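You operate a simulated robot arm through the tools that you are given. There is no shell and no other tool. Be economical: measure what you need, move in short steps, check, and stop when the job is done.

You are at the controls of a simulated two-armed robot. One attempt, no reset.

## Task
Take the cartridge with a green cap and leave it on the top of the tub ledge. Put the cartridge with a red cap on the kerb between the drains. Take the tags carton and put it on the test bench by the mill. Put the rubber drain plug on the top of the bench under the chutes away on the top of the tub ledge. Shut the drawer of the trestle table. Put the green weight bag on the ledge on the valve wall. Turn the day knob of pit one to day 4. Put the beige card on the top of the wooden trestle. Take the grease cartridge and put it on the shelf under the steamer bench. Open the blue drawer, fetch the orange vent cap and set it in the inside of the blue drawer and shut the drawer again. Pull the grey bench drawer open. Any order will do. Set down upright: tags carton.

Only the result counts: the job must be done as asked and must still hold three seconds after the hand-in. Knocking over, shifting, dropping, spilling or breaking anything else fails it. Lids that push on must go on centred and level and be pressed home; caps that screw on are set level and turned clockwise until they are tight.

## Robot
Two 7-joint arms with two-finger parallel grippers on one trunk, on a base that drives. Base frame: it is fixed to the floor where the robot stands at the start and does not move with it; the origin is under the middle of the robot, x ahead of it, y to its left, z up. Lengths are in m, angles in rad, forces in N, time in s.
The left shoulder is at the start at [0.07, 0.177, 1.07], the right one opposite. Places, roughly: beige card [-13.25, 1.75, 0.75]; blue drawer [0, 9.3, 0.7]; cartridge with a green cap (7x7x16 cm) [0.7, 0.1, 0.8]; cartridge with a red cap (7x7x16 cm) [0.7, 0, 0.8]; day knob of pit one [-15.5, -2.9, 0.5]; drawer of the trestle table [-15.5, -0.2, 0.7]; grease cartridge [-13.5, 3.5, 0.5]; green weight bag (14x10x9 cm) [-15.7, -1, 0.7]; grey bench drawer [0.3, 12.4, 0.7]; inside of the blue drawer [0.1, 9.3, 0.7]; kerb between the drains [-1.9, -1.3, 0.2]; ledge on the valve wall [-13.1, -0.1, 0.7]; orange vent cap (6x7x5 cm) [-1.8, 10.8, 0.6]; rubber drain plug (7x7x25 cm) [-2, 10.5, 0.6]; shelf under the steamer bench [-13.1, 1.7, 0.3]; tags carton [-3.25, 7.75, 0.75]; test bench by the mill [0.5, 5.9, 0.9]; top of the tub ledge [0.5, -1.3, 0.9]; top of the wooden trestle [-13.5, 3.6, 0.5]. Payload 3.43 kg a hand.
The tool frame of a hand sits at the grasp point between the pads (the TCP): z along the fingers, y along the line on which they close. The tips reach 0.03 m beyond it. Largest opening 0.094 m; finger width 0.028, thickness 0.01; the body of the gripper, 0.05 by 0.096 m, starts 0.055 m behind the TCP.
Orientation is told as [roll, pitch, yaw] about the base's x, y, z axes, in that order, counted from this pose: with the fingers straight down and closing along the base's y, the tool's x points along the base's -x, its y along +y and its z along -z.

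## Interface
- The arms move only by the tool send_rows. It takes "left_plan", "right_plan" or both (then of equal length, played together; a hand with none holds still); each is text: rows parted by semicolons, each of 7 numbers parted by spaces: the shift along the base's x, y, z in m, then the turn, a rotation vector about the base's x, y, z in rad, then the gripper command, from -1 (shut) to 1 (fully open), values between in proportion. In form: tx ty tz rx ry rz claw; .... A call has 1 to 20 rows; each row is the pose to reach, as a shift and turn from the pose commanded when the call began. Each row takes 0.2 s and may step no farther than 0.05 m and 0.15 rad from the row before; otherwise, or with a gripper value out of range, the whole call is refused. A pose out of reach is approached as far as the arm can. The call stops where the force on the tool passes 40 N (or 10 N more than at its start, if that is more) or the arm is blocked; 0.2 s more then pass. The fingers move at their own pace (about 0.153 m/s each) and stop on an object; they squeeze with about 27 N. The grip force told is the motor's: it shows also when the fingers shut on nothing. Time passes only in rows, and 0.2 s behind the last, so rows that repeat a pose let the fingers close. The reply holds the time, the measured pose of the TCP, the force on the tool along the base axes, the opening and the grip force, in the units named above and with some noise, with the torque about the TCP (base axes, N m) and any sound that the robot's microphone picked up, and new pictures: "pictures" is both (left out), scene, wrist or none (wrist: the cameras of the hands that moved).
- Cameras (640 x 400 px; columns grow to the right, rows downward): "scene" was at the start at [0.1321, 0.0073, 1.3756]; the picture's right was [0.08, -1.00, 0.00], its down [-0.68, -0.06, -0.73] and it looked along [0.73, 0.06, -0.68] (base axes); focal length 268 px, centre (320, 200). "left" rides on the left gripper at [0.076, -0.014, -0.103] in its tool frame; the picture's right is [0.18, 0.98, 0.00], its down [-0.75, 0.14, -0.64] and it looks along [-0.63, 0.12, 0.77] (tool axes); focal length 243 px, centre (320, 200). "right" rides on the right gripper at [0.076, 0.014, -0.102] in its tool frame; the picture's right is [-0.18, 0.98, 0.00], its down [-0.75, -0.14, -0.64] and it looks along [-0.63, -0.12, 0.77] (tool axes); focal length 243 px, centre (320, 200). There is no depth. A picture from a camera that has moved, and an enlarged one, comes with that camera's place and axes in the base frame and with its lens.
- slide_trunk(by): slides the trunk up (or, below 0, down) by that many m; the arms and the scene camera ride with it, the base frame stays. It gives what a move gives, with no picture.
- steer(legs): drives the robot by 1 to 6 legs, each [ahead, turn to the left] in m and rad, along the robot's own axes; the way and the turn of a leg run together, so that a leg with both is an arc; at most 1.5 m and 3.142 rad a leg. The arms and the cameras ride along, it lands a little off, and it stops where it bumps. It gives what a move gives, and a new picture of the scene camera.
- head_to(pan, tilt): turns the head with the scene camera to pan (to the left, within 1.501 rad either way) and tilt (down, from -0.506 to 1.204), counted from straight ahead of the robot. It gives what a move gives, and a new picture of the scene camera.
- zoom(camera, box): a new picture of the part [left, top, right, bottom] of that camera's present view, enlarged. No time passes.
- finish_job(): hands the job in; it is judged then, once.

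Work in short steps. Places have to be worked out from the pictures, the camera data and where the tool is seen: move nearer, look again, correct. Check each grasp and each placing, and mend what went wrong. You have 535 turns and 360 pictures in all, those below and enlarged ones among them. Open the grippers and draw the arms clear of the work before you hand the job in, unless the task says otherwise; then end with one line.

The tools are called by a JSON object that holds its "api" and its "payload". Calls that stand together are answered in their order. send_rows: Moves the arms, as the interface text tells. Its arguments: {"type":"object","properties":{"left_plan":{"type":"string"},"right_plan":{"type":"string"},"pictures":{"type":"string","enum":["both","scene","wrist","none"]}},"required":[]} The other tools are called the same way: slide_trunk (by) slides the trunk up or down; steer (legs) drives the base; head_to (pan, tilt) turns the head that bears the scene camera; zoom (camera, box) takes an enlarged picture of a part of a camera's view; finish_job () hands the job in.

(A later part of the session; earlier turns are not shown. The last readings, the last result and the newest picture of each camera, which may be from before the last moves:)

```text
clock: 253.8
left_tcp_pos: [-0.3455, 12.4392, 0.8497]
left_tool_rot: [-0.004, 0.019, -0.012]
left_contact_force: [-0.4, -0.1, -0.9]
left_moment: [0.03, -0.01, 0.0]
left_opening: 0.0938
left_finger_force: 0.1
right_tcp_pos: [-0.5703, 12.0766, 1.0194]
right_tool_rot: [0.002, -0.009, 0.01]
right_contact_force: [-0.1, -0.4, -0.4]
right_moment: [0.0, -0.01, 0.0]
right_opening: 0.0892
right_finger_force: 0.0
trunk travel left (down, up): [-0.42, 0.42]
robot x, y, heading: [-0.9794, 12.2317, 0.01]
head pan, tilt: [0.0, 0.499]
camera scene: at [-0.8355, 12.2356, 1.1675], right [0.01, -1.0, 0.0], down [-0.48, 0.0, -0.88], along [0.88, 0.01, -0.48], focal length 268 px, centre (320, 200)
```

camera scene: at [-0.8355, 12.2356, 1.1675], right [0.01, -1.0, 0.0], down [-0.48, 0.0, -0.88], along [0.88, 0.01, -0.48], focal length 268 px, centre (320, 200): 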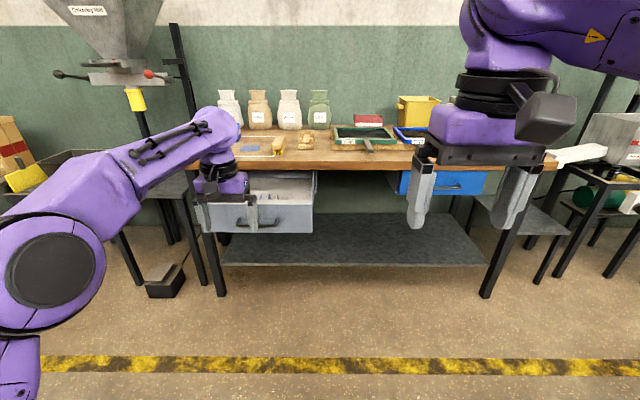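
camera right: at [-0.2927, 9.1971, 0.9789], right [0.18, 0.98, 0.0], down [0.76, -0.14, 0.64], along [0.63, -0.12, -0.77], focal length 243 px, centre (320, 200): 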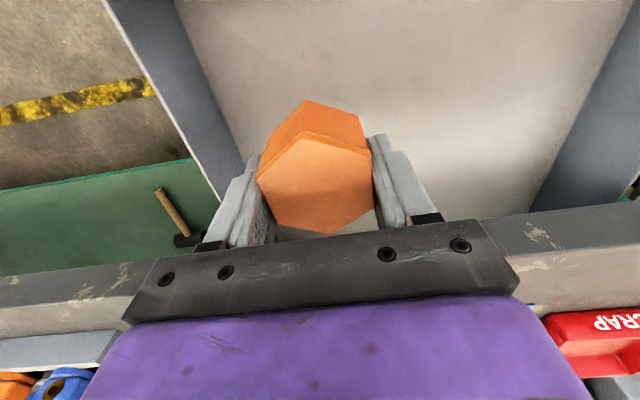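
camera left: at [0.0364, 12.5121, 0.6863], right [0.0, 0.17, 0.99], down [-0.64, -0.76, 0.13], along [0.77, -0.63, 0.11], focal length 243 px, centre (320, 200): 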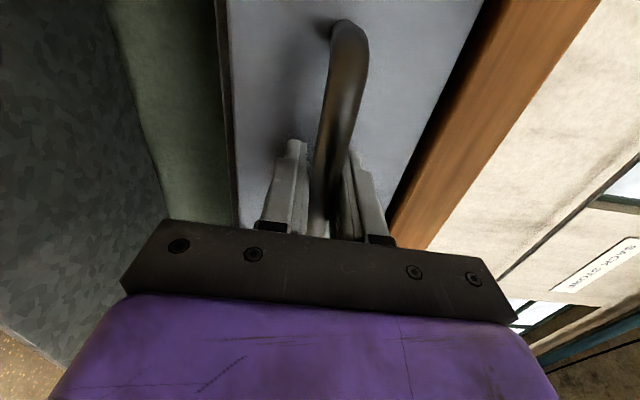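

Now return to the chute bench for the plug; lower the right hand first so wrists pass beneath the hoppers.

{"api": "send_rows", "payload": {"right_plan": "0 0 -0.05 0 0 0 1; 0 0 -0.1 0 0 0 1; 0 0 -0.15 0 0 0 1; 0 0 -0.19 0 0 0 1", "pictures": "none"}}

{"api": "steer", "payload": {"legs": [[0, -1.58], [1.5, 0], [0.18, 0], [0, -1.57]]}}

```text
clock: 254.8
left_tcp_pos: [-0.3448, 12.4394, 0.8508]
left_tool_rot: [-0.001, 0.02, -0.013]
left_contact_force: [-0.1, 0.7, -0.4]
left_moment: [-0.02, 0.0, -0.02]
left_opening: 0.094
left_finger_force: 0.0
right_tcp_pos: [-0.5716, 12.0767, 0.8242]
right_tool_rot: [0.002, -0.009, 0.012]
right_contact_force: [-0.2, -0.3, -0.4]
right_moment: [-0.01, 0.02, 0.02]
right_opening: 0.0939
right_finger_force: 0.0
trunk travel left (down, up): [-0.42, 0.42]
robot x, y, heading: [-0.9752, 12.2373, 0.009]
head pan, tilt: [0.0, 0.499]
```

```text
clock: 271.0
left_tcp_pos: [-1.6359, 10.3685, 0.8509]
left_tool_rot: [-0.002, 0.018, 3.118]
left_contact_force: [1.1, -0.5, 0.2]
left_moment: [0.01, 0.04, 0.0]
left_opening: 0.094
left_finger_force: 0.0
right_tcp_pos: [-1.406, 10.7271, 0.8261]
right_tool_rot: [0.0, -0.006, 3.14]
right_contact_force: [-0.6, -0.3, 0.1]
right_moment: [0.02, 0.01, 0.01]
right_opening: 0.094
right_finger_force: 0.0
trunk travel left (down, up): [-0.42, 0.42]
robot x, y, heading: [-1.0034, 10.5652, 3.138]
head pan, tilt: [0.0, 0.499]
camera scene: at [-1.1451, 10.5651, 1.1675], right [0.0, 1.0, 0.0], down [0.48, 0.0, -0.88], along [-0.88, 0.0, -0.48], focal length 268 px, centre (320, 200)
```

scene: 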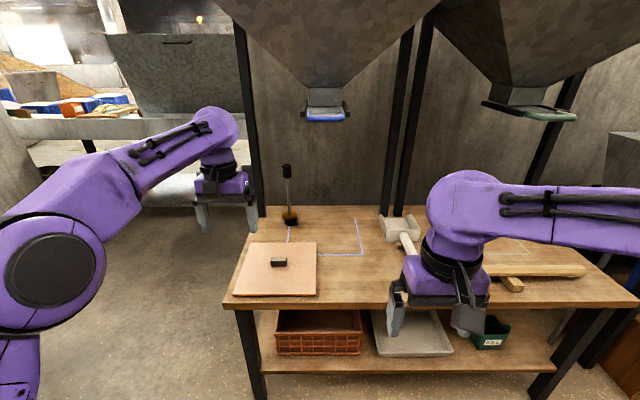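

Plug re-measured at ≈(−2.06, 10.443), top ≈0.82. Drive in 0.34 with trunk slightly lower.

{"api": "slide_trunk", "payload": {"by": -0.03}}

{"api": "steer", "payload": {"legs": [[0.3, 0]]}}

```text
clock: 271.8
left_tcp_pos: [-1.6358, 10.3666, 0.8198]
left_tool_rot: [-0.003, 0.017, 3.117]
left_contact_force: [0.4, -0.7, -0.6]
left_moment: [-0.02, -0.01, -0.04]
left_opening: 0.0942
left_finger_force: 0.1
right_tcp_pos: [-1.4057, 10.7285, 0.7963]
right_tool_rot: [0.0, -0.009, 3.141]
right_contact_force: [0.5, 0.2, 0.0]
right_moment: [-0.03, 0.02, 0.0]
right_opening: 0.0939
right_finger_force: 0.0
trunk travel left (down, up): [-0.39, 0.45]
robot x, y, heading: [-1.0044, 10.5656, 3.14]
head pan, tilt: [0.0, 0.499]
```

```text
clock: 273.8
left_tcp_pos: [-1.9303, 10.3662, 0.819]
left_tool_rot: [-0.002, 0.017, 3.119]
left_contact_force: [0.7, -0.3, 0.7]
left_moment: [0.0, 0.04, 0.01]
left_opening: 0.0939
left_finger_force: 0.0
right_tcp_pos: [-1.7004, 10.7269, 0.7957]
right_tool_rot: [0.002, -0.008, -3.139]
right_contact_force: [-0.1, -0.3, -0.4]
right_moment: [-0.02, -0.01, 0.03]
right_opening: 0.094
right_finger_force: 0.0
trunk travel left (down, up): [-0.39, 0.45]
robot x, y, heading: [-1.2956, 10.563, -3.143]
head pan, tilt: [0.0, 0.499]
camera scene: at [-1.4394, 10.5648, 1.1374], right [0.0, 1.0, 0.0], down [0.48, 0.0, -0.88], along [-0.88, 0.0, -0.48], focal length 268 px, centre (320, 200)
```

scene: 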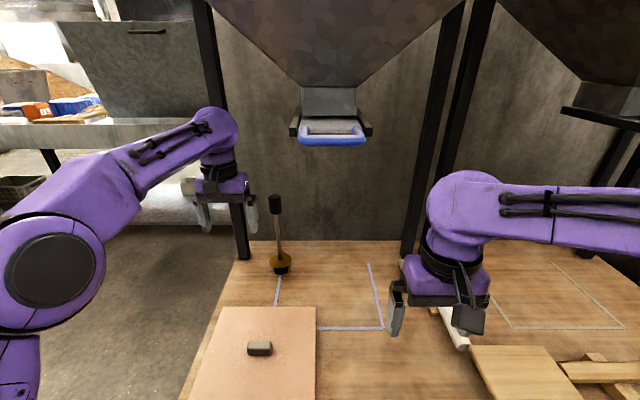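

Top of the knob ≈(−2.04, 10.446, 0.804). Raise the left hand, move over it and check.

{"api": "send_rows", "payload": {"left_plan": "-0.01 0.01 0.03 0 0 0 1; -0.02 0.03 0.05 0 0 0.01 1; -0.05 0.06 0.05 0 0 0.02 1; -0.08 0.08 0.05 0 0 0.02 1; -0.105 0.08 0.05 0 -0.01 0.02 1", "pictures": "both"}}

```text
clock: 275.0
left_tcp_pos: [-1.9347, 10.4249, 0.8465]
left_tool_rot: [-0.002, 0.023, 3.142]
left_contact_force: [0.2, 0.1, 0.9]
left_moment: [0.04, 0.04, 0.0]
left_opening: 0.0939
left_finger_force: 0.0
left hand out of reach, approached as far as the arm can: row 2, 3, 4, 5
right_tcp_pos: [-1.6984, 10.7255, 0.7969]
right_tool_rot: [-0.001, -0.011, -3.141]
right_contact_force: [-0.5, -0.8, 1.4]
right_moment: [0.03, 0.0, -0.01]
right_opening: 0.0939
right_finger_force: 0.0
trunk travel left (down, up): [-0.39, 0.45]
robot x, y, heading: [-1.2917, 10.5633, -3.144]
head pan, tilt: [0.0, 0.499]
camera scene: at [-1.4369, 10.5633, 1.1377], right [0.0, 1.0, 0.0], down [0.48, 0.0, -0.88], along [-0.88, 0.0, -0.48], focal length 268 px, centre (320, 200)
camera left: at [-1.8611, 10.4384, 0.9498], right [0.18, -0.98, 0.0], down [-0.77, -0.14, 0.62], along [-0.61, -0.12, -0.78], focal length 243 px, centre (320, 200)
```

scene: 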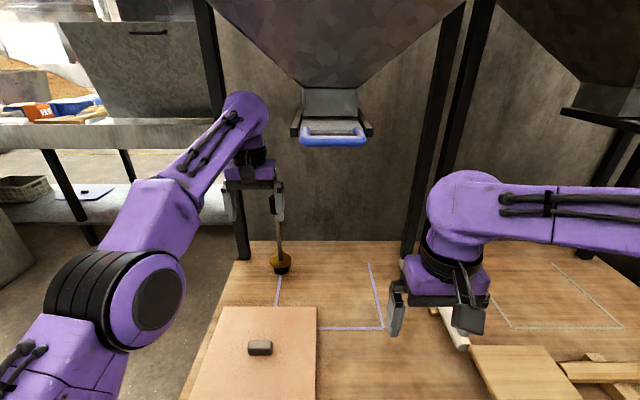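
left: 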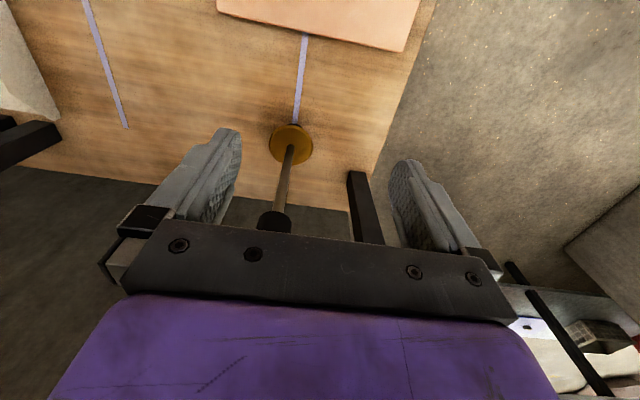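

Straight-down reach is short. I'll retreat and tilt the tool 60° forward instead, so the fingers can take the rod from the front.

{"api": "send_rows", "payload": {"left_plan": "0.04 0 0 0 0 0 1; 0.08 0 0 0 0 0 1; 0.12 0 -0.01 0 0.1 0 1; 0.12 0.01 -0.03 0 0.25 0 1; 0.12 0.015 -0.05 0 0.4 0 1; 0.12 0.02 -0.07 0 0.55 0 1; 0.12 0.02 -0.09 0 0.7 0 1; 0.12 0.02 -0.11 0 0.85 0 1; 0.12 0.02 -0.13 0 1.0 0 1; 0.12 0.02 -0.135 0 1.07 0 1", "pictures": "both"}}

```text
clock: 277.2
left_tcp_pos: [-1.8196, 10.4495, 0.7104]
left_tool_rot: [0.0, -1.044, 3.14]
left_contact_force: [0.9, -1.0, -0.6]
left_moment: [-0.01, -0.01, 0.02]
left_opening: 0.0942
left_finger_force: 0.0
right_tcp_pos: [-1.6998, 10.7272, 0.7956]
right_tool_rot: [0.006, -0.009, -3.14]
right_contact_force: [-0.2, -0.1, -0.1]
right_moment: [0.01, 0.0, 0.01]
right_opening: 0.0938
right_finger_force: 0.0
trunk travel left (down, up): [-0.39, 0.45]
robot x, y, heading: [-1.2962, 10.5639, -3.14]
head pan, tilt: [0.0, 0.499]
camera scene: at [-1.4382, 10.5657, 1.1376], right [0.0, 1.0, 0.0], down [0.48, 0.0, -0.88], along [-0.88, 0.0, -0.48], focal length 268 px, centre (320, 200)
camera left: at [-1.6917, 10.4623, 0.6953], right [0.09, -0.98, -0.16], down [0.18, -0.14, 0.97], along [-0.98, -0.11, 0.16], focal length 243 px, centre (320, 200)
```

scene: 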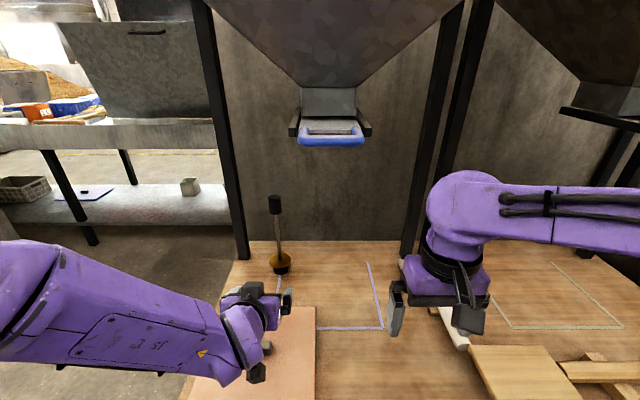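
left: 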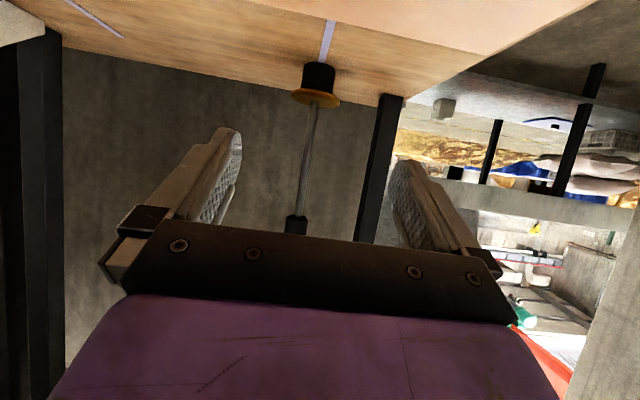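

The rod is centred between the fingers. Advance 0.215 m in −x and close.

{"api": "send_rows", "payload": {"left_plan": "-0.045 0 0 0 0 0 1; -0.09 0 0 0 0 0 1; -0.135 0 0 0 0 0 1; -0.175 0 0 0 0 0 1; -0.205 0 0 0 0 0 1; -0.22 0 0 0 0 0 1", "pictures": "both"}}

```text
clock: 278.6
left_tcp_pos: [-2.0396, 10.4459, 0.7099]
left_tool_rot: [-0.001, -1.045, 3.138]
left_contact_force: [0.0, -0.2, 0.1]
left_moment: [0.0, 0.02, -0.03]
left_opening: 0.0938
left_finger_force: 0.0
right_tcp_pos: [-1.6988, 10.7278, 0.7958]
right_tool_rot: [0.003, -0.007, -3.139]
right_contact_force: [-0.3, -0.1, 0.5]
right_moment: [0.02, 0.03, 0.0]
right_opening: 0.0941
right_finger_force: 0.0
trunk travel left (down, up): [-0.39, 0.45]
robot x, y, heading: [-1.299, 10.5664, -3.138]
head pan, tilt: [0.0, 0.499]
camera scene: at [-1.4388, 10.5648, 1.1375], right [0.0, 1.0, 0.0], down [0.48, 0.0, -0.88], along [-0.88, 0.0, -0.48], focal length 268 px, centre (320, 200)
camera left: at [-1.9125, 10.4605, 0.6945], right [0.09, -0.98, -0.16], down [0.17, -0.14, 0.97], along [-0.98, -0.12, 0.16], focal length 243 px, centre (320, 200)
```

scene: 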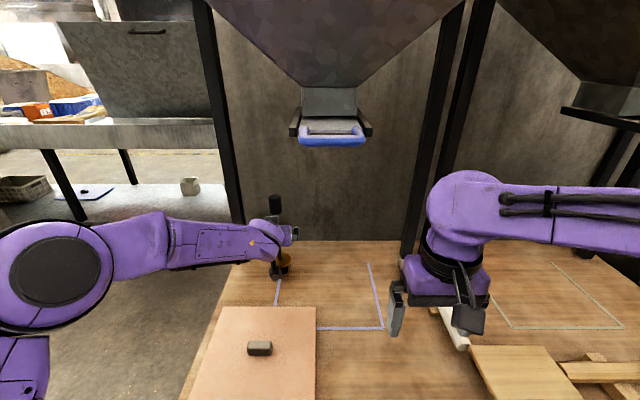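
left: 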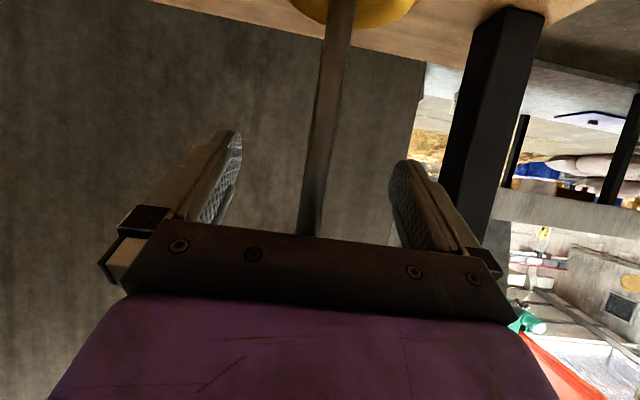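

{"api": "send_rows", "payload": {"left_plan": "0 0 0 0 0 0 -1; 0 0 0 0 0 0 -1; 0 0 0 0 0 0 -1; 0 0 0.02 0 0 0 -1; 0 0 0.04 0 0 0 -1", "pictures": "both"}}

```text
clock: 279.8
left_tcp_pos: [-2.0405, 10.4478, 0.749]
left_tool_rot: [0.001, -1.042, 3.136]
left_contact_force: [-0.3, -0.9, -4.0]
left_moment: [0.0, 0.03, 0.0]
left_opening: 0.0162
left_finger_force: 26.6
right_tcp_pos: [-1.6995, 10.7268, 0.7954]
right_tool_rot: [0.001, -0.007, -3.14]
right_contact_force: [0.1, 0.1, -0.2]
right_moment: [-0.01, -0.04, 0.03]
right_opening: 0.0938
right_finger_force: 0.1
trunk travel left (down, up): [-0.39, 0.45]
robot x, y, heading: [-1.297, 10.5663, -3.14]
head pan, tilt: [0.0, 0.499]
camera scene: at [-1.4389, 10.5648, 1.1374], right [0.0, 1.0, 0.0], down [0.48, 0.0, -0.88], along [-0.88, 0.0, -0.48], focal length 268 px, centre (320, 200)
camera left: at [-1.9122, 10.4622, 0.7343], right [0.09, -0.98, -0.16], down [0.17, -0.14, 0.97], along [-0.98, -0.12, 0.16], focal length 243 px, centre (320, 200)
```

scene: 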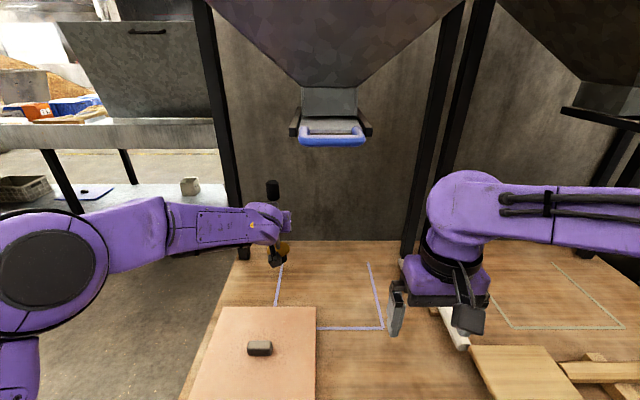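
left: 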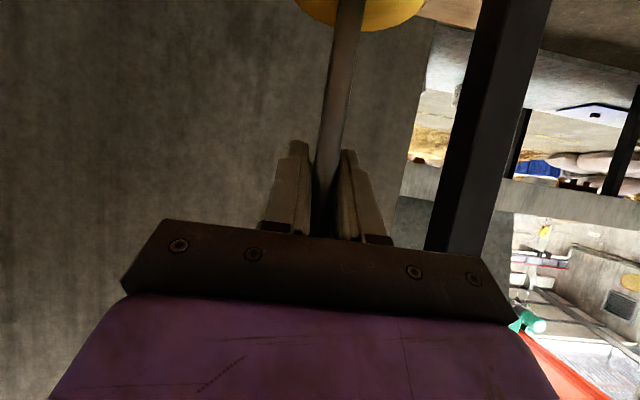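

Plug held. Back out, raise the trunk, and look through the gap for the tags carton in the hall behind the partition.

{"api": "steer", "payload": {"legs": [[-0.38, 0], [0, 1.57], [1.0, 0], [0, -1.2]]}}

{"api": "slide_trunk", "payload": {"by": 0.4}}

{"api": "head_to", "payload": {"pan": 0.2, "tilt": 0.2}}

```text
clock: 293.8
left_tcp_pos: [-1.5881, 9.1876, 0.7482]
left_tool_rot: [-0.001, -1.045, -2.787]
left_contact_force: [0.6, 0.0, -3.2]
left_moment: [0.01, -0.02, 0.01]
left_opening: 0.0162
left_finger_force: 26.6
right_tcp_pos: [-1.3687, 9.5677, 0.7949]
right_tool_rot: [0.002, -0.006, -2.785]
right_contact_force: [-0.3, -0.2, -0.6]
right_moment: [-0.02, 0.03, -0.02]
right_opening: 0.0938
right_finger_force: 0.1
trunk travel left (down, up): [-0.39, 0.45]
robot x, y, heading: [-0.9315, 9.5582, -2.787]
head pan, tilt: [0.0, 0.499]
camera scene: at [-1.0666, 9.5064, 1.1374], right [-0.35, 0.94, 0.0], down [0.45, 0.17, -0.88], along [-0.82, -0.31, -0.48], focal length 268 px, centre (320, 200)
```

scene: 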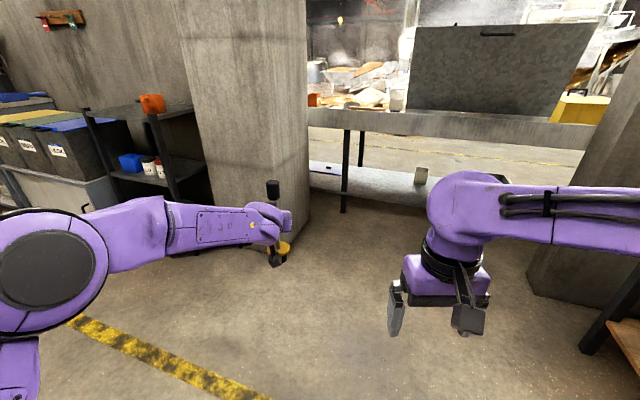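

```text
clock: 297.6
left_tcp_pos: [-1.5889, 9.1868, 1.1499]
left_tool_rot: [0.0, -1.042, -2.788]
left_contact_force: [0.1, 0.9, -2.7]
left_moment: [-0.01, 0.01, -0.05]
left_opening: 0.0161
left_finger_force: 26.7
right_tcp_pos: [-1.367, 9.5655, 1.1944]
right_tool_rot: [0.002, -0.007, -2.784]
right_contact_force: [0.7, -1.1, 0.1]
right_moment: [0.04, 0.03, -0.04]
right_opening: 0.0942
right_finger_force: 0.0
trunk travel left (down, up): [-0.79, 0.05]
robot x, y, heading: [-0.9334, 9.5589, -2.784]
head pan, tilt: [0.0, 0.499]
```

```text
clock: 298.4
left_tcp_pos: [-1.5886, 9.1864, 1.149]
left_tool_rot: [-0.002, -1.042, -2.788]
left_contact_force: [0.3, -0.3, -3.2]
left_moment: [-0.03, 0.01, 0.0]
left_opening: 0.0158
left_finger_force: 27.2
right_tcp_pos: [-1.3691, 9.5658, 1.1959]
right_tool_rot: [0.001, -0.006, -2.784]
right_contact_force: [-0.9, 0.0, -0.1]
right_moment: [-0.03, 0.0, 0.02]
right_opening: 0.0938
right_finger_force: 0.1
trunk travel left (down, up): [-0.79, 0.05]
robot x, y, heading: [-0.93, 9.5532, -2.786]
head pan, tilt: [0.201, 0.201]
camera scene: at [-1.0606, 9.4885, 1.565], right [-0.53, 0.85, 0.0], down [0.17, 0.11, -0.98], along [-0.83, -0.52, -0.2], focal length 268 px, centre (320, 200)
```

scene: 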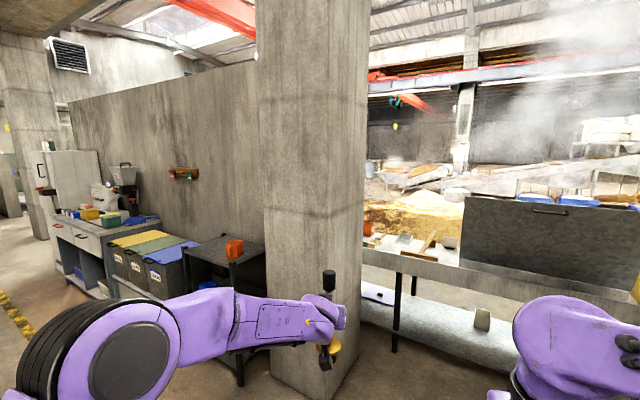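

The carton's spot is hidden behind the wall. I drive back south to y≈4.2, the likely doorway to the hall, and look west.

{"api": "steer", "payload": {"legs": [[0, 1.2], [1.5, 0], [1.5, 0], [1.5, 0], [0.9, 0]]}}

{"api": "head_to", "payload": {"pan": -0.7, "tilt": 0.2}}

```text
clock: 327.1
left_tcp_pos: [-0.8848, 3.4253, 1.149]
left_tool_rot: [0.001, -1.044, -1.558]
left_contact_force: [0.3, -0.3, -2.3]
left_moment: [0.0, 0.03, -0.01]
left_opening: 0.0162
left_finger_force: 27.0
right_tcp_pos: [-1.1684, 3.7603, 1.1957]
right_tool_rot: [0.001, -0.007, -1.555]
right_contact_force: [-0.3, -0.6, 0.0]
right_moment: [0.02, -0.02, 0.0]
right_opening: 0.0943
right_finger_force: 0.1
trunk travel left (down, up): [-0.79, 0.05]
robot x, y, heading: [-1.0107, 4.1672, -1.559]
head pan, tilt: [0.201, 0.201]
camera scene: at [-0.9922, 4.0249, 1.5652], right [-0.98, -0.22, 0.0], down [-0.04, 0.19, -0.98], along [0.21, -0.96, -0.2], focal length 268 px, centre (320, 200)
```

scene: 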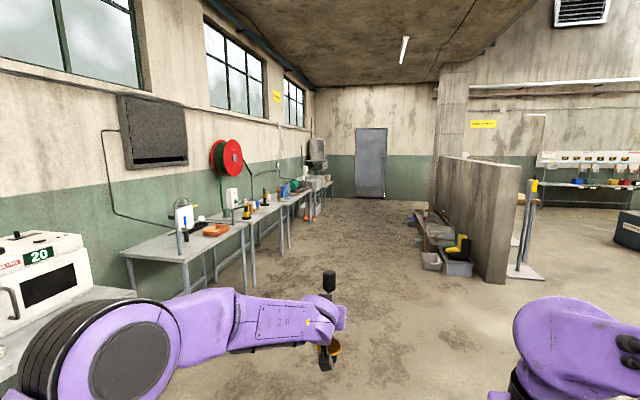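

```text
clock: 328.4
left_tcp_pos: [-0.8841, 3.4237, 1.1484]
left_tool_rot: [0.0, -1.04, -1.557]
left_contact_force: [0.5, 0.7, -2.2]
left_moment: [-0.06, -0.02, -0.02]
left_opening: 0.0164
left_finger_force: 27.4
right_tcp_pos: [-1.1683, 3.7598, 1.1956]
right_tool_rot: [0.001, -0.008, -1.553]
right_contact_force: [-0.2, 0.4, -0.2]
right_moment: [0.01, -0.01, -0.03]
right_opening: 0.0941
right_finger_force: 0.2
trunk travel left (down, up): [-0.79, 0.05]
robot x, y, heading: [-1.0125, 4.167, -1.559]
head pan, tilt: [-0.7, 0.201]
camera scene: at [-1.0711, 4.0429, 1.5651], right [-0.78, 0.63, 0.0], down [0.13, 0.16, -0.98], along [-0.62, -0.76, -0.2], focal length 268 px, centre (320, 200)
```

scene: 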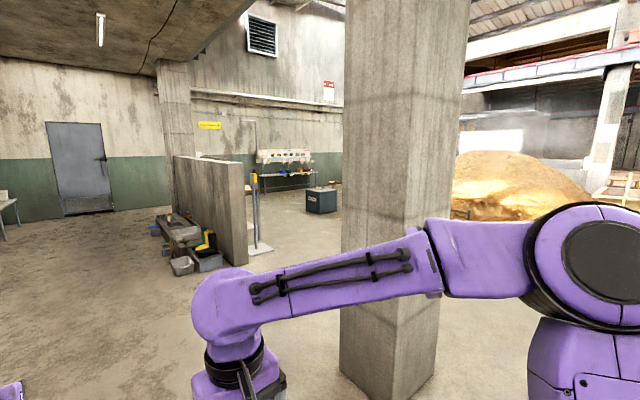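

The hall opens south of the pillar. I'll first deliver the plug: drive to the tub ledge.

{"api": "steer", "payload": {"legs": [[1.5, 0], [1.5, 0], [1.5, 0], [1.1, 0], [0, 1.559]]}}

{"api": "head_to", "payload": {"pan": 0, "tilt": 0.6}}

```text
clock: 358.8
left_tcp_pos: [-0.343, -1.3365, 1.1492]
left_tool_rot: [0.001, -1.041, -0.05]
left_contact_force: [0.3, 0.1, -3.1]
left_moment: [0.01, -0.02, -0.02]
left_opening: 0.0161
left_finger_force: 26.3
right_tcp_pos: [-0.6958, -1.599, 1.1953]
right_tool_rot: [0.004, -0.006, -0.044]
right_contact_force: [-0.3, 0.3, -0.3]
right_moment: [0.04, 0.01, 0.02]
right_opening: 0.0939
right_finger_force: 0.1
trunk travel left (down, up): [-0.79, 0.05]
robot x, y, heading: [-1.0933, -1.4224, -0.048]
head pan, tilt: [-0.7, 0.201]
camera scene: at [-0.9737, -1.4838, 1.5651], right [-0.68, -0.74, 0.0], down [-0.15, 0.14, -0.98], along [0.72, -0.66, -0.2], focal length 268 px, centre (320, 200)
```

scene: 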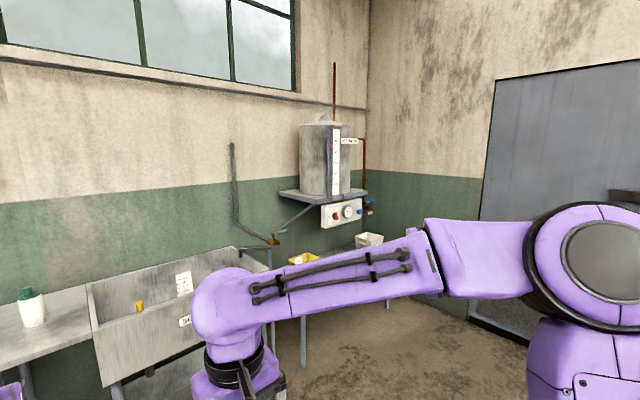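

```text
clock: 359.9
left_tcp_pos: [-0.3451, -1.3354, 1.1491]
left_tool_rot: [0.001, -1.042, -0.048]
left_contact_force: [-0.3, -0.3, -3.0]
left_moment: [0.03, -0.01, -0.02]
left_opening: 0.0159
left_finger_force: 27.5
right_tcp_pos: [-0.697, -1.5997, 1.1953]
right_tool_rot: [0.002, -0.007, -0.043]
right_contact_force: [-0.8, 0.6, -0.1]
right_moment: [0.0, 0.0, 0.02]
right_opening: 0.094
right_finger_force: 0.0
trunk travel left (down, up): [-0.79, 0.05]
robot x, y, heading: [-1.0912, -1.4168, -0.043]
head pan, tilt: [0.0, 0.6]
camera scene: at [-0.9539, -1.4248, 1.5284], right [-0.05, -1.0, 0.0], down [-0.56, 0.03, -0.82], along [0.82, -0.04, -0.57], focal length 268 px, centre (320, 200)
```

scene: 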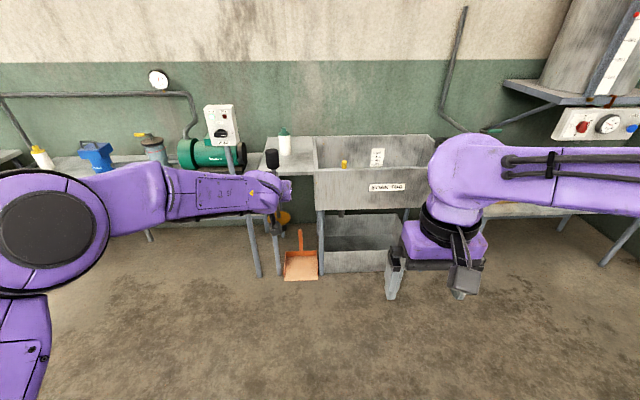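

{"api": "steer", "payload": {"legs": [[0, 0.043], [0.6, 0]]}}

```text
clock: 363.7
left_tcp_pos: [0.2472, -1.305, 1.149]
left_tool_rot: [0.0, -1.044, -0.007]
left_contact_force: [0.4, -0.1, -2.4]
left_moment: [-0.01, 0.01, 0.0]
left_opening: 0.0164
left_finger_force: 27.0
right_tcp_pos: [-0.0937, -1.5826, 1.1973]
right_tool_rot: [0.001, -0.008, 0.001]
right_contact_force: [-0.1, -0.3, -1.1]
right_moment: [0.06, 0.01, 0.0]
right_opening: 0.094
right_finger_force: 0.1
trunk travel left (down, up): [-0.79, 0.05]
robot x, y, heading: [-0.4952, -1.4228, -0.005]
head pan, tilt: [0.0, 0.6]
camera scene: at [-0.3578, -1.4195, 1.5284], right [0.0, -1.0, 0.0], down [-0.56, 0.0, -0.83], along [0.83, 0.0, -0.56], focal length 268 px, centre (320, 200)
```

scene: 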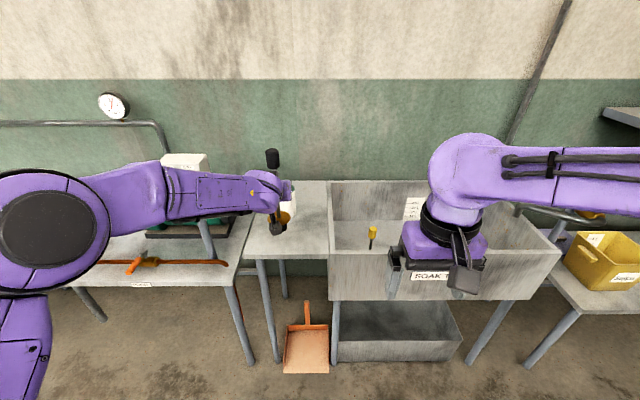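

{"api": "steer", "payload": {"legs": [[0.13, 0]]}}

{"api": "send_rows", "payload": {"left_plan": "0 0 -0.04 0 0 0 -1; 0 0 -0.08 0 0 0 -1; 0 0 -0.11 0 0 0 -1", "pictures": "both"}}

```text
clock: 365.0
left_tcp_pos: [0.3767, -1.3065, 1.1502]
left_tool_rot: [0.0, -1.044, -0.005]
left_contact_force: [0.0, -1.1, -2.1]
left_moment: [-0.01, -0.02, -0.02]
left_opening: 0.0161
left_finger_force: 26.6
right_tcp_pos: [0.0348, -1.5831, 1.1961]
right_tool_rot: [0.001, -0.01, -0.002]
right_contact_force: [0.1, 0.2, 0.8]
right_moment: [-0.01, -0.04, 0.04]
right_opening: 0.0936
right_finger_force: 0.2
trunk travel left (down, up): [-0.79, 0.05]
robot x, y, heading: [-0.3649, -1.4189, -0.006]
head pan, tilt: [0.0, 0.6]
camera scene: at [-0.2293, -1.4199, 1.5286], right [0.0, -1.0, 0.0], down [-0.56, 0.0, -0.83], along [0.83, 0.0, -0.56], focal length 268 px, centre (320, 200)
```

scene: 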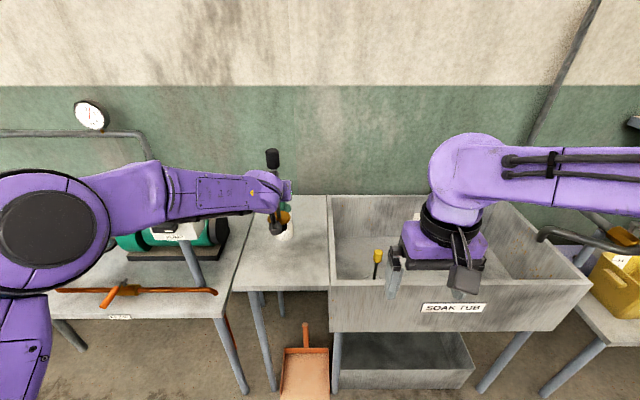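

```text
clock: 365.8
left_tcp_pos: [0.3793, -1.3064, 1.0368]
left_tool_rot: [-0.002, -1.042, -0.003]
left_contact_force: [-0.3, 0.2, -4.0]
left_moment: [-0.01, 0.0, 0.02]
left_opening: 0.0161
left_finger_force: 26.9
right_tcp_pos: [0.039, -1.5822, 1.1947]
right_tool_rot: [0.001, -0.007, -0.001]
right_contact_force: [0.4, 0.6, 0.4]
right_moment: [0.01, 0.04, 0.0]
right_opening: 0.094
right_finger_force: 0.1
trunk travel left (down, up): [-0.79, 0.05]
robot x, y, heading: [-0.3646, -1.4242, -0.004]
head pan, tilt: [0.0, 0.6]
camera scene: at [-0.2252, -1.4191, 1.5282], right [0.0, -1.0, 0.0], down [-0.57, 0.0, -0.82], along [0.82, 0.0, -0.57], focal length 268 px, centre (320, 200)
camera left: at [0.2529, -1.3191, 1.0214], right [-0.09, 0.98, -0.16], down [-0.17, 0.14, 0.97], along [0.98, 0.11, 0.16], focal length 243 px, centre (320, 200)
```

scene: 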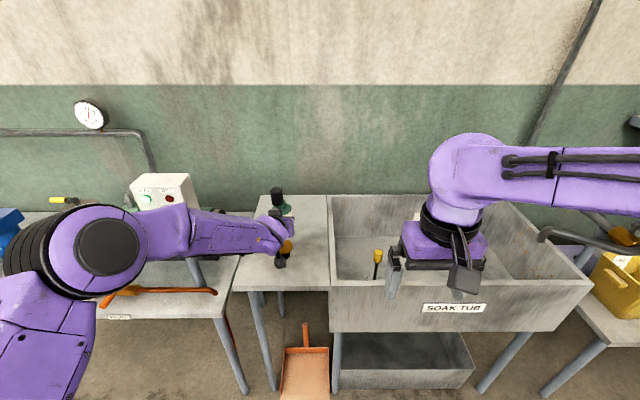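
left: 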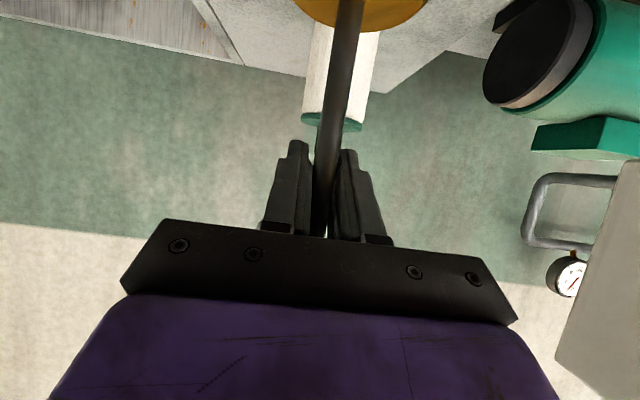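

Lower slowly to contact.

{"api": "send_rows", "payload": {"left_plan": "0 0 -0.015 0 0 0 -1; 0 0 -0.025 0 0 0 -1; 0 0 -0.031 0 0 0 -1; 0 0 -0.036 0 0 0 -1; 0 0 -0.041 0 0 0 -1; 0 0 -0.046 0 0 0 -1; 0 0 -0.051 0 0 0 -1", "pictures": "scene"}}

```text
clock: 367.4
left_tcp_pos: [0.3772, -1.3063, 0.9902]
left_tool_rot: [0.0, -1.046, -0.005]
left_contact_force: [-0.6, 0.6, 1.7]
left_moment: [-0.05, -0.09, 0.01]
left_opening: 0.0161
left_finger_force: 27.2
right_tcp_pos: [0.0375, -1.5838, 1.1959]
right_tool_rot: [0.001, -0.009, -0.001]
right_contact_force: [0.0, 0.4, -1.1]
right_moment: [-0.03, -0.01, -0.04]
right_opening: 0.0938
right_finger_force: 0.1
trunk travel left (down, up): [-0.79, 0.05]
robot x, y, heading: [-0.3658, -1.4206, -0.005]
head pan, tilt: [0.0, 0.6]
camera scene: at [-0.2282, -1.42, 1.5285], right [0.0, -1.0, 0.0], down [-0.56, 0.0, -0.83], along [0.83, 0.0, -0.56], focal length 268 px, centre (320, 200)
```

scene: 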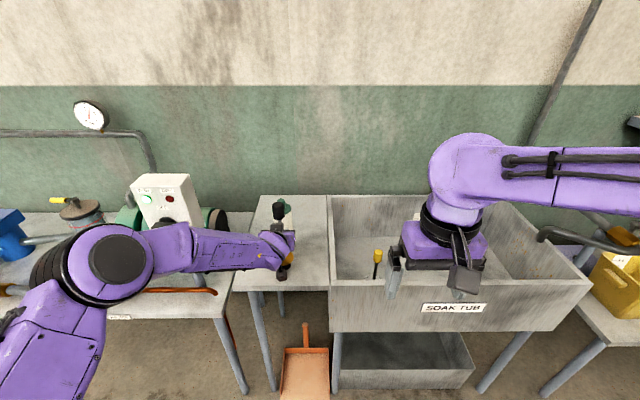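

{"api": "zoom", "payload": {"camera": "scene", "box": [220, 180, 360, 320]}}

```text
2.86 times, centred on (290, 250) of scene
camera zoom: at [-0.2282, -1.42, 1.5285], right [0.0, -1.0, 0.0], down [-0.56, 0.0, -0.83], along [0.83, 0.0, -0.56], focal length 764 px, centre (406, 57)
```

zoom: 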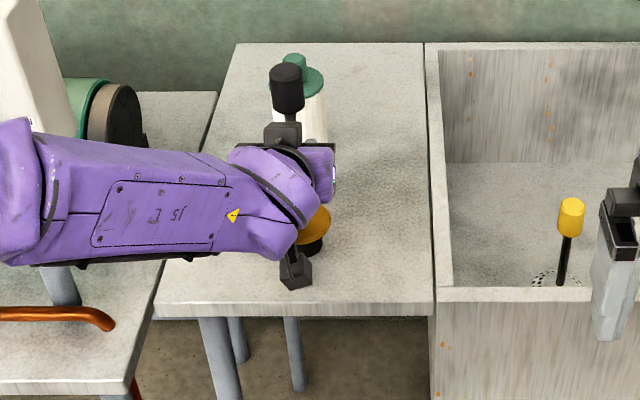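

The dark block is just the wrist camera; the plug rests on the ledge. Release and retreat backward.

{"api": "send_rows", "payload": {"left_plan": "0 0 -0.001 0 0 0 -0.6; 0 0 -0.001 0 0 0 0.5; 0 0 -0.001 0 0 0 0.9; -0.04 0 0 0 0 0 0.9; -0.08 0 0 0 0 0 0.9; -0.12 0 0.01 0 0 0 0.9; -0.15 0 0.03 0 0 0 0.9; -0.15 0 0.07 0 0 0 0.9", "pictures": "scene"}}

```text
clock: 369.2
left_tcp_pos: [0.2272, -1.3067, 1.0591]
left_tool_rot: [0.001, -1.043, -0.006]
left_contact_force: [0.2, 0.5, 0.8]
left_moment: [0.01, -0.02, -0.02]
left_opening: 0.0892
left_finger_force: 0.1
right_tcp_pos: [0.0363, -1.584, 1.1976]
right_tool_rot: [0.001, -0.009, -0.001]
right_contact_force: [-0.4, -0.3, 0.0]
right_moment: [0.04, -0.01, 0.0]
right_opening: 0.094
right_finger_force: 0.1
trunk travel left (down, up): [-0.79, 0.05]
robot x, y, heading: [-0.3666, -1.4199, -0.008]
head pan, tilt: [0.0, 0.6]
camera scene: at [-0.2289, -1.4204, 1.5284], right [0.0, -1.0, 0.0], down [-0.56, 0.0, -0.83], along [0.83, 0.0, -0.56], focal length 268 px, centre (320, 200)
```

scene: 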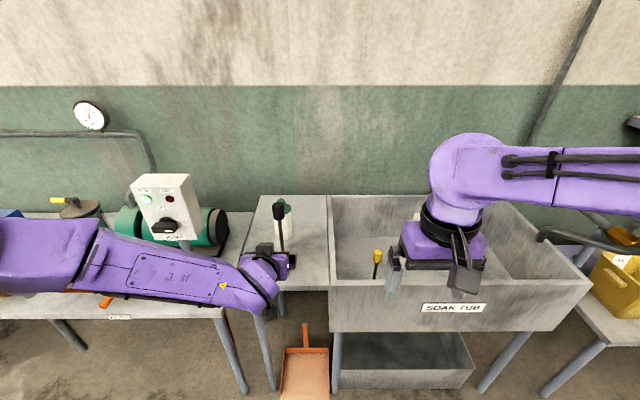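

Plug stands. Back out and restore the left tool to vertical, then check the ledge.

{"api": "steer", "payload": {"legs": [[-0.6, 0]]}}

{"api": "send_rows", "payload": {"left_plan": "0 0 0 0 0.15 0 1; 0 0 0 0 0.3 0 1; 0 0 0 0 0.45 0 1; 0 0 0 0 0.6 0 1; 0 0 0 0 0.75 0 1; 0 0 0 0 0.9 0 1; -0.02 0 0 0 1.043 0 1", "pictures": "none"}}

{"api": "zoom", "payload": {"camera": "scene", "box": [220, 80, 400, 200]}}

```text
clock: 372.5
left_tcp_pos: [-0.3688, -1.3026, 1.0578]
left_tool_rot: [0.0, -1.041, 0.005]
left_contact_force: [-0.3, -1.0, 0.1]
left_moment: [0.02, -0.02, 0.0]
left_opening: 0.0893
left_finger_force: 0.1
right_tcp_pos: [-0.5554, -1.5796, 1.1952]
right_tool_rot: [0.003, -0.006, 0.011]
right_contact_force: [0.7, -0.2, 0.2]
right_moment: [-0.02, -0.01, 0.03]
right_opening: 0.0938
right_finger_force: 0.0
trunk travel left (down, up): [-0.79, 0.05]
robot x, y, heading: [-0.9593, -1.4191, 0.008]
head pan, tilt: [0.0, 0.6]
camera scene: at [-0.8219, -1.4201, 1.5283], right [0.01, -1.0, 0.0], down [-0.57, 0.0, -0.82], along [0.82, 0.01, -0.57], focal length 268 px, centre (320, 200)
```

scene: 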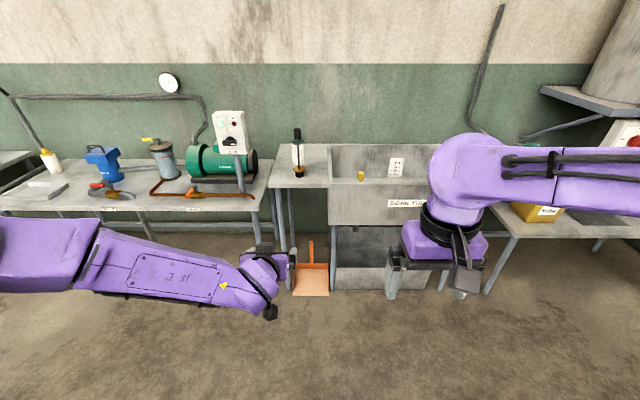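

```text
clock: 374.1
left_tcp_pos: [-0.3897, -1.3028, 1.0581]
left_tool_rot: [0.007, 0.002, 0.001]
left_contact_force: [-1.0, -0.3, 0.4]
left_moment: [0.01, -0.01, -0.07]
left_opening: 0.0939
left_finger_force: 0.0
right_tcp_pos: [-0.5569, -1.5802, 1.1962]
right_tool_rot: [0.001, -0.008, 0.011]
right_contact_force: [-0.1, 0.3, -0.8]
right_moment: [-0.01, 0.0, 0.0]
right_opening: 0.094
right_finger_force: 0.1
trunk travel left (down, up): [-0.79, 0.05]
robot x, y, heading: [-0.9589, -1.4194, 0.011]
head pan, tilt: [0.0, 0.6]
```

```text
3.33 times, centred on (310, 140) of scene
camera zoom: at [-0.8231, -1.4205, 1.5284], right [0.01, -1.0, 0.0], down [-0.56, 0.0, -0.83], along [0.83, 0.01, -0.56], focal length 892 px, centre (353, 400)
```

zoom: 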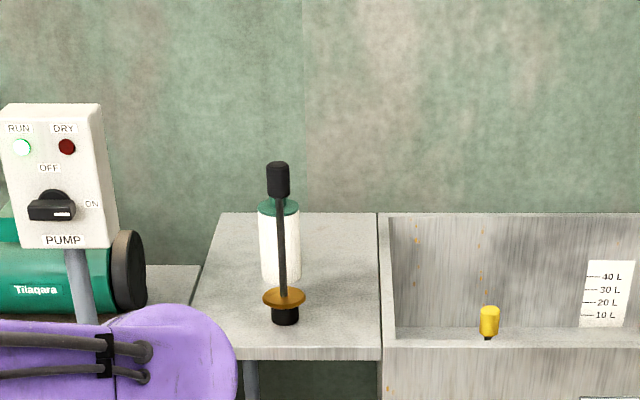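

Both items are on the ledge. Now drive to the hall opening near (−1, 1.7) and face west.

{"api": "steer", "payload": {"legs": [[0, 1.56], [1.5, 0], [1.5, 0], [0.1, 0], [0, 1.57]]}}

{"api": "head_to", "payload": {"pan": -0.35, "tilt": 0.2}}

```text
clock: 396.9
left_tcp_pos: [-1.6454, 1.5319, 1.0592]
left_tool_rot: [0.005, 0.001, -3.128]
left_contact_force: [0.1, -0.4, -0.2]
left_moment: [0.0, -0.02, 0.05]
left_opening: 0.094
left_finger_force: 0.1
right_tcp_pos: [-1.4818, 1.8115, 1.1956]
right_tool_rot: [0.002, -0.01, -3.121]
right_contact_force: [-0.9, -0.2, -0.4]
right_moment: [-0.01, -0.03, 0.0]
right_opening: 0.094
right_finger_force: 0.1
trunk travel left (down, up): [-0.79, 0.05]
robot x, y, heading: [-1.0756, 1.6549, -3.127]
head pan, tilt: [0.0, 0.6]
camera scene: at [-1.2148, 1.6554, 1.5284], right [-0.02, 1.0, 0.0], down [0.56, 0.01, -0.82], along [-0.82, -0.02, -0.57], focal length 268 px, centre (320, 200)
```

scene: 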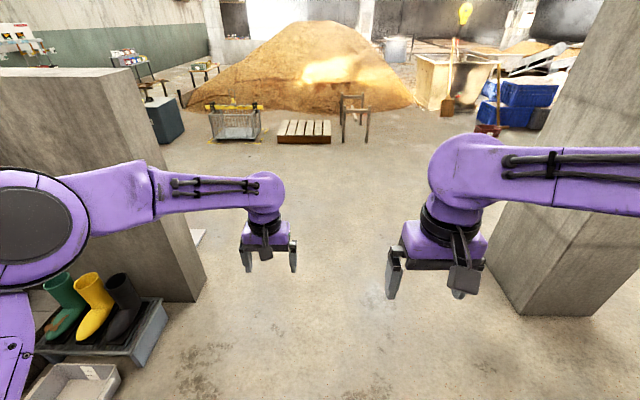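

```text
clock: 397.8
left_tcp_pos: [-1.6448, 1.5326, 1.0583]
left_tool_rot: [0.005, 0.002, -3.128]
left_contact_force: [1.1, 0.4, 0.3]
left_moment: [0.03, -0.02, 0.04]
left_opening: 0.094
left_finger_force: 0.1
right_tcp_pos: [-1.4815, 1.8127, 1.1957]
right_tool_rot: [0.0, -0.008, -3.121]
right_contact_force: [0.4, 0.8, 0.6]
right_moment: [0.04, -0.01, 0.05]
right_opening: 0.0939
right_finger_force: 0.1
trunk travel left (down, up): [-0.79, 0.05]
robot x, y, heading: [-1.0741, 1.657, -3.128]
head pan, tilt: [-0.351, 0.201]
camera scene: at [-1.2146, 1.6871, 1.5651], right [0.33, 0.95, 0.0], down [0.19, -0.07, -0.98], along [-0.93, 0.32, -0.2], focal length 268 px, centre (320, 200)
```

scene: 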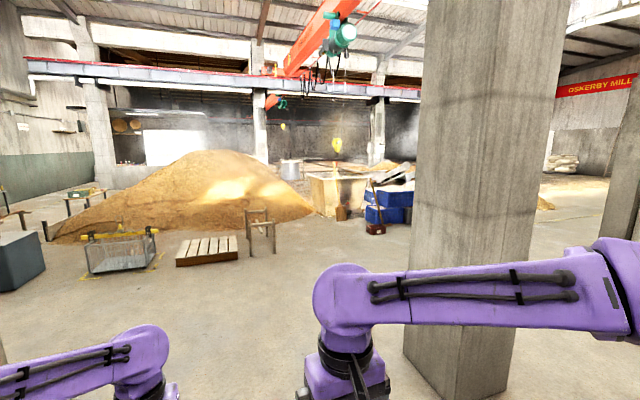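

I pass through the gap and turn north to look for the carton.

{"api": "steer", "payload": {"legs": [[0, -0.16], [1.0, 0], [0, 0.16], [1.5, 0], [0, -1.4]]}}

{"api": "head_to", "payload": {"pan": -0.1, "tilt": 0.2}}

```text
clock: 414.7
left_tcp_pos: [-3.8122, 2.2748, 1.0598]
left_tool_rot: [0.006, 0.0, 1.801]
left_contact_force: [0.6, 0.3, 0.6]
left_moment: [0.01, -0.02, 0.0]
left_opening: 0.0941
left_finger_force: 0.1
right_tcp_pos: [-3.504, 2.1741, 1.1955]
right_tool_rot: [0.001, -0.009, 1.809]
right_contact_force: [-0.1, -0.5, 0.4]
right_moment: [-0.01, -0.02, 0.03]
right_opening: 0.0941
right_finger_force: 0.0
trunk travel left (down, up): [-0.79, 0.05]
robot x, y, heading: [-3.5653, 1.7419, 1.805]
head pan, tilt: [-0.351, 0.201]
camera scene: at [-3.5692, 1.8862, 1.5652], right [0.99, -0.11, 0.0], down [-0.02, -0.2, -0.98], along [0.11, 0.97, -0.2], focal length 268 px, centre (320, 200)
```

scene: 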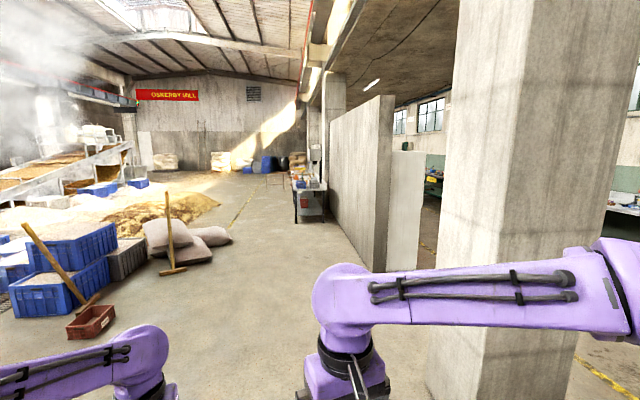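

```text
clock: 415.5
left_tcp_pos: [-3.8109, 2.2737, 1.0586]
left_tool_rot: [0.005, 0.001, 1.802]
left_contact_force: [0.1, 0.7, -0.5]
left_moment: [-0.02, -0.03, 0.02]
left_opening: 0.094
left_finger_force: 0.0
right_tcp_pos: [-3.503, 2.1744, 1.1952]
right_tool_rot: [0.002, -0.01, 1.809]
right_contact_force: [0.2, 0.6, 0.1]
right_moment: [0.02, -0.05, 0.0]
right_opening: 0.094
right_finger_force: 0.1
trunk travel left (down, up): [-0.79, 0.05]
robot x, y, heading: [-3.5683, 1.7411, 1.803]
head pan, tilt: [-0.099, 0.201]
camera scene: at [-3.592, 1.8861, 1.5652], right [0.99, 0.14, 0.0], down [0.03, -0.2, -0.98], along [-0.13, 0.97, -0.2], focal length 268 px, centre (320, 200)
```

scene: 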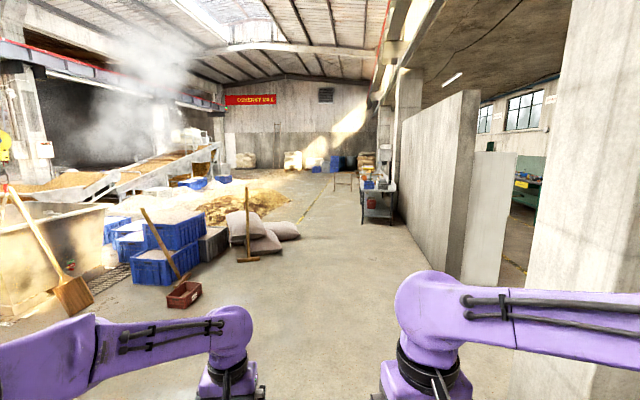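

A small table by the wall at about (−3.2, 7.7) is the likely spot. I drive toward it.

{"api": "steer", "payload": {"legs": [[0, -0.16], [1.5, 0], [1.5, 0], [1.3, -0.4]]}}

{"api": "head_to", "payload": {"pan": -0.1, "tilt": 0.4}}

```text
clock: 436.6
left_tcp_pos: [-3.5323, 6.5693, 1.0587]
left_tool_rot: [0.004, 0.0, 1.225]
left_contact_force: [0.4, -0.5, -0.7]
left_moment: [0.02, 0.0, 0.02]
left_opening: 0.0944
left_finger_force: 0.1
right_tcp_pos: [-3.3279, 6.3177, 1.1948]
right_tool_rot: [0.001, -0.009, 1.234]
right_contact_force: [-0.2, -0.4, 0.3]
right_moment: [0.01, 0.02, 0.0]
right_opening: 0.0938
right_finger_force: 0.1
trunk travel left (down, up): [-0.79, 0.05]
robot x, y, heading: [-3.6171, 5.9912, 1.233]
head pan, tilt: [-0.099, 0.201]
camera scene: at [-3.5601, 6.1234, 1.5652], right [0.91, -0.42, 0.0], down [-0.08, -0.18, -0.98], along [0.41, 0.89, -0.2], focal length 268 px, centre (320, 200)
```

scene: 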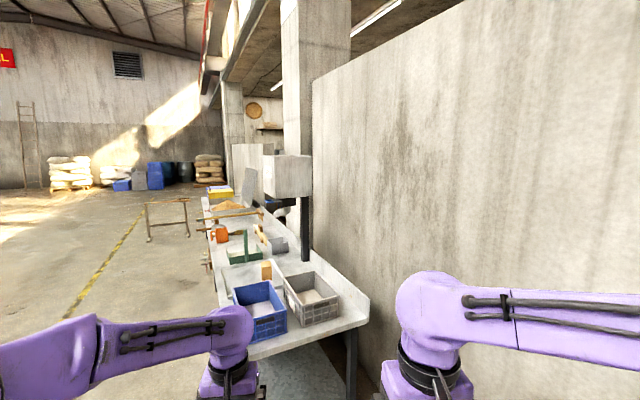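

```text
clock: 437.4
left_tcp_pos: [-3.533, 6.5701, 1.0572]
left_tool_rot: [0.006, 0.0, 1.225]
left_contact_force: [-0.1, 0.2, -0.3]
left_moment: [-0.05, 0.0, 0.02]
left_opening: 0.0939
left_finger_force: 0.2
right_tcp_pos: [-3.3276, 6.3178, 1.1945]
right_tool_rot: [0.001, -0.008, 1.233]
right_contact_force: [-0.3, 0.7, 0.2]
right_moment: [0.0, 0.01, 0.02]
right_opening: 0.0939
right_finger_force: 0.0
trunk travel left (down, up): [-0.79, 0.05]
robot x, y, heading: [-3.6145, 5.9879, 1.237]
head pan, tilt: [-0.099, 0.4]
camera scene: at [-3.5599, 6.1236, 1.5467], right [0.91, -0.42, 0.0], down [-0.16, -0.35, -0.92], along [0.39, 0.83, -0.39], focal length 268 px, centre (320, 200)
```

scene: 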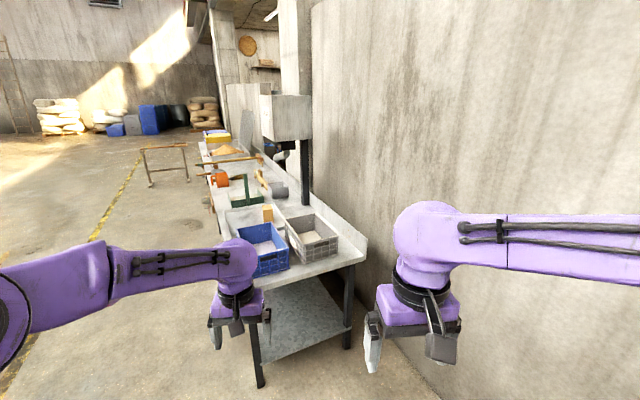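

A tan box behind the crates lies at about (−3.19, 7.74) — matching the tags carton. Zoom.

{"api": "zoom", "payload": {"camera": "scene", "box": [190, 160, 370, 280]}}

```text
3.33 times, centred on (280, 220) of scene
camera zoom: at [-3.5599, 6.1236, 1.5467], right [0.91, -0.42, 0.0], down [-0.16, -0.35, -0.92], along [0.39, 0.83, -0.39], focal length 892 px, centre (453, 133)
```

zoom: 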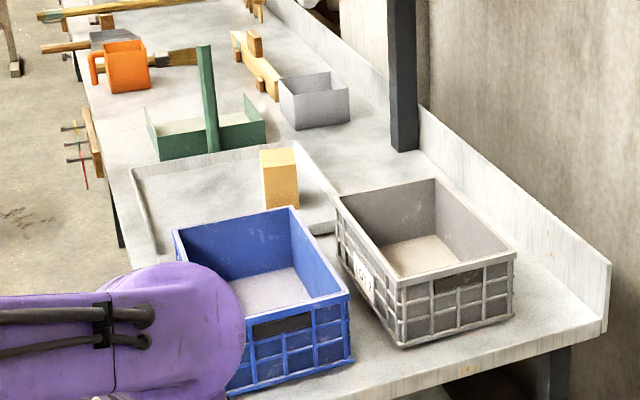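

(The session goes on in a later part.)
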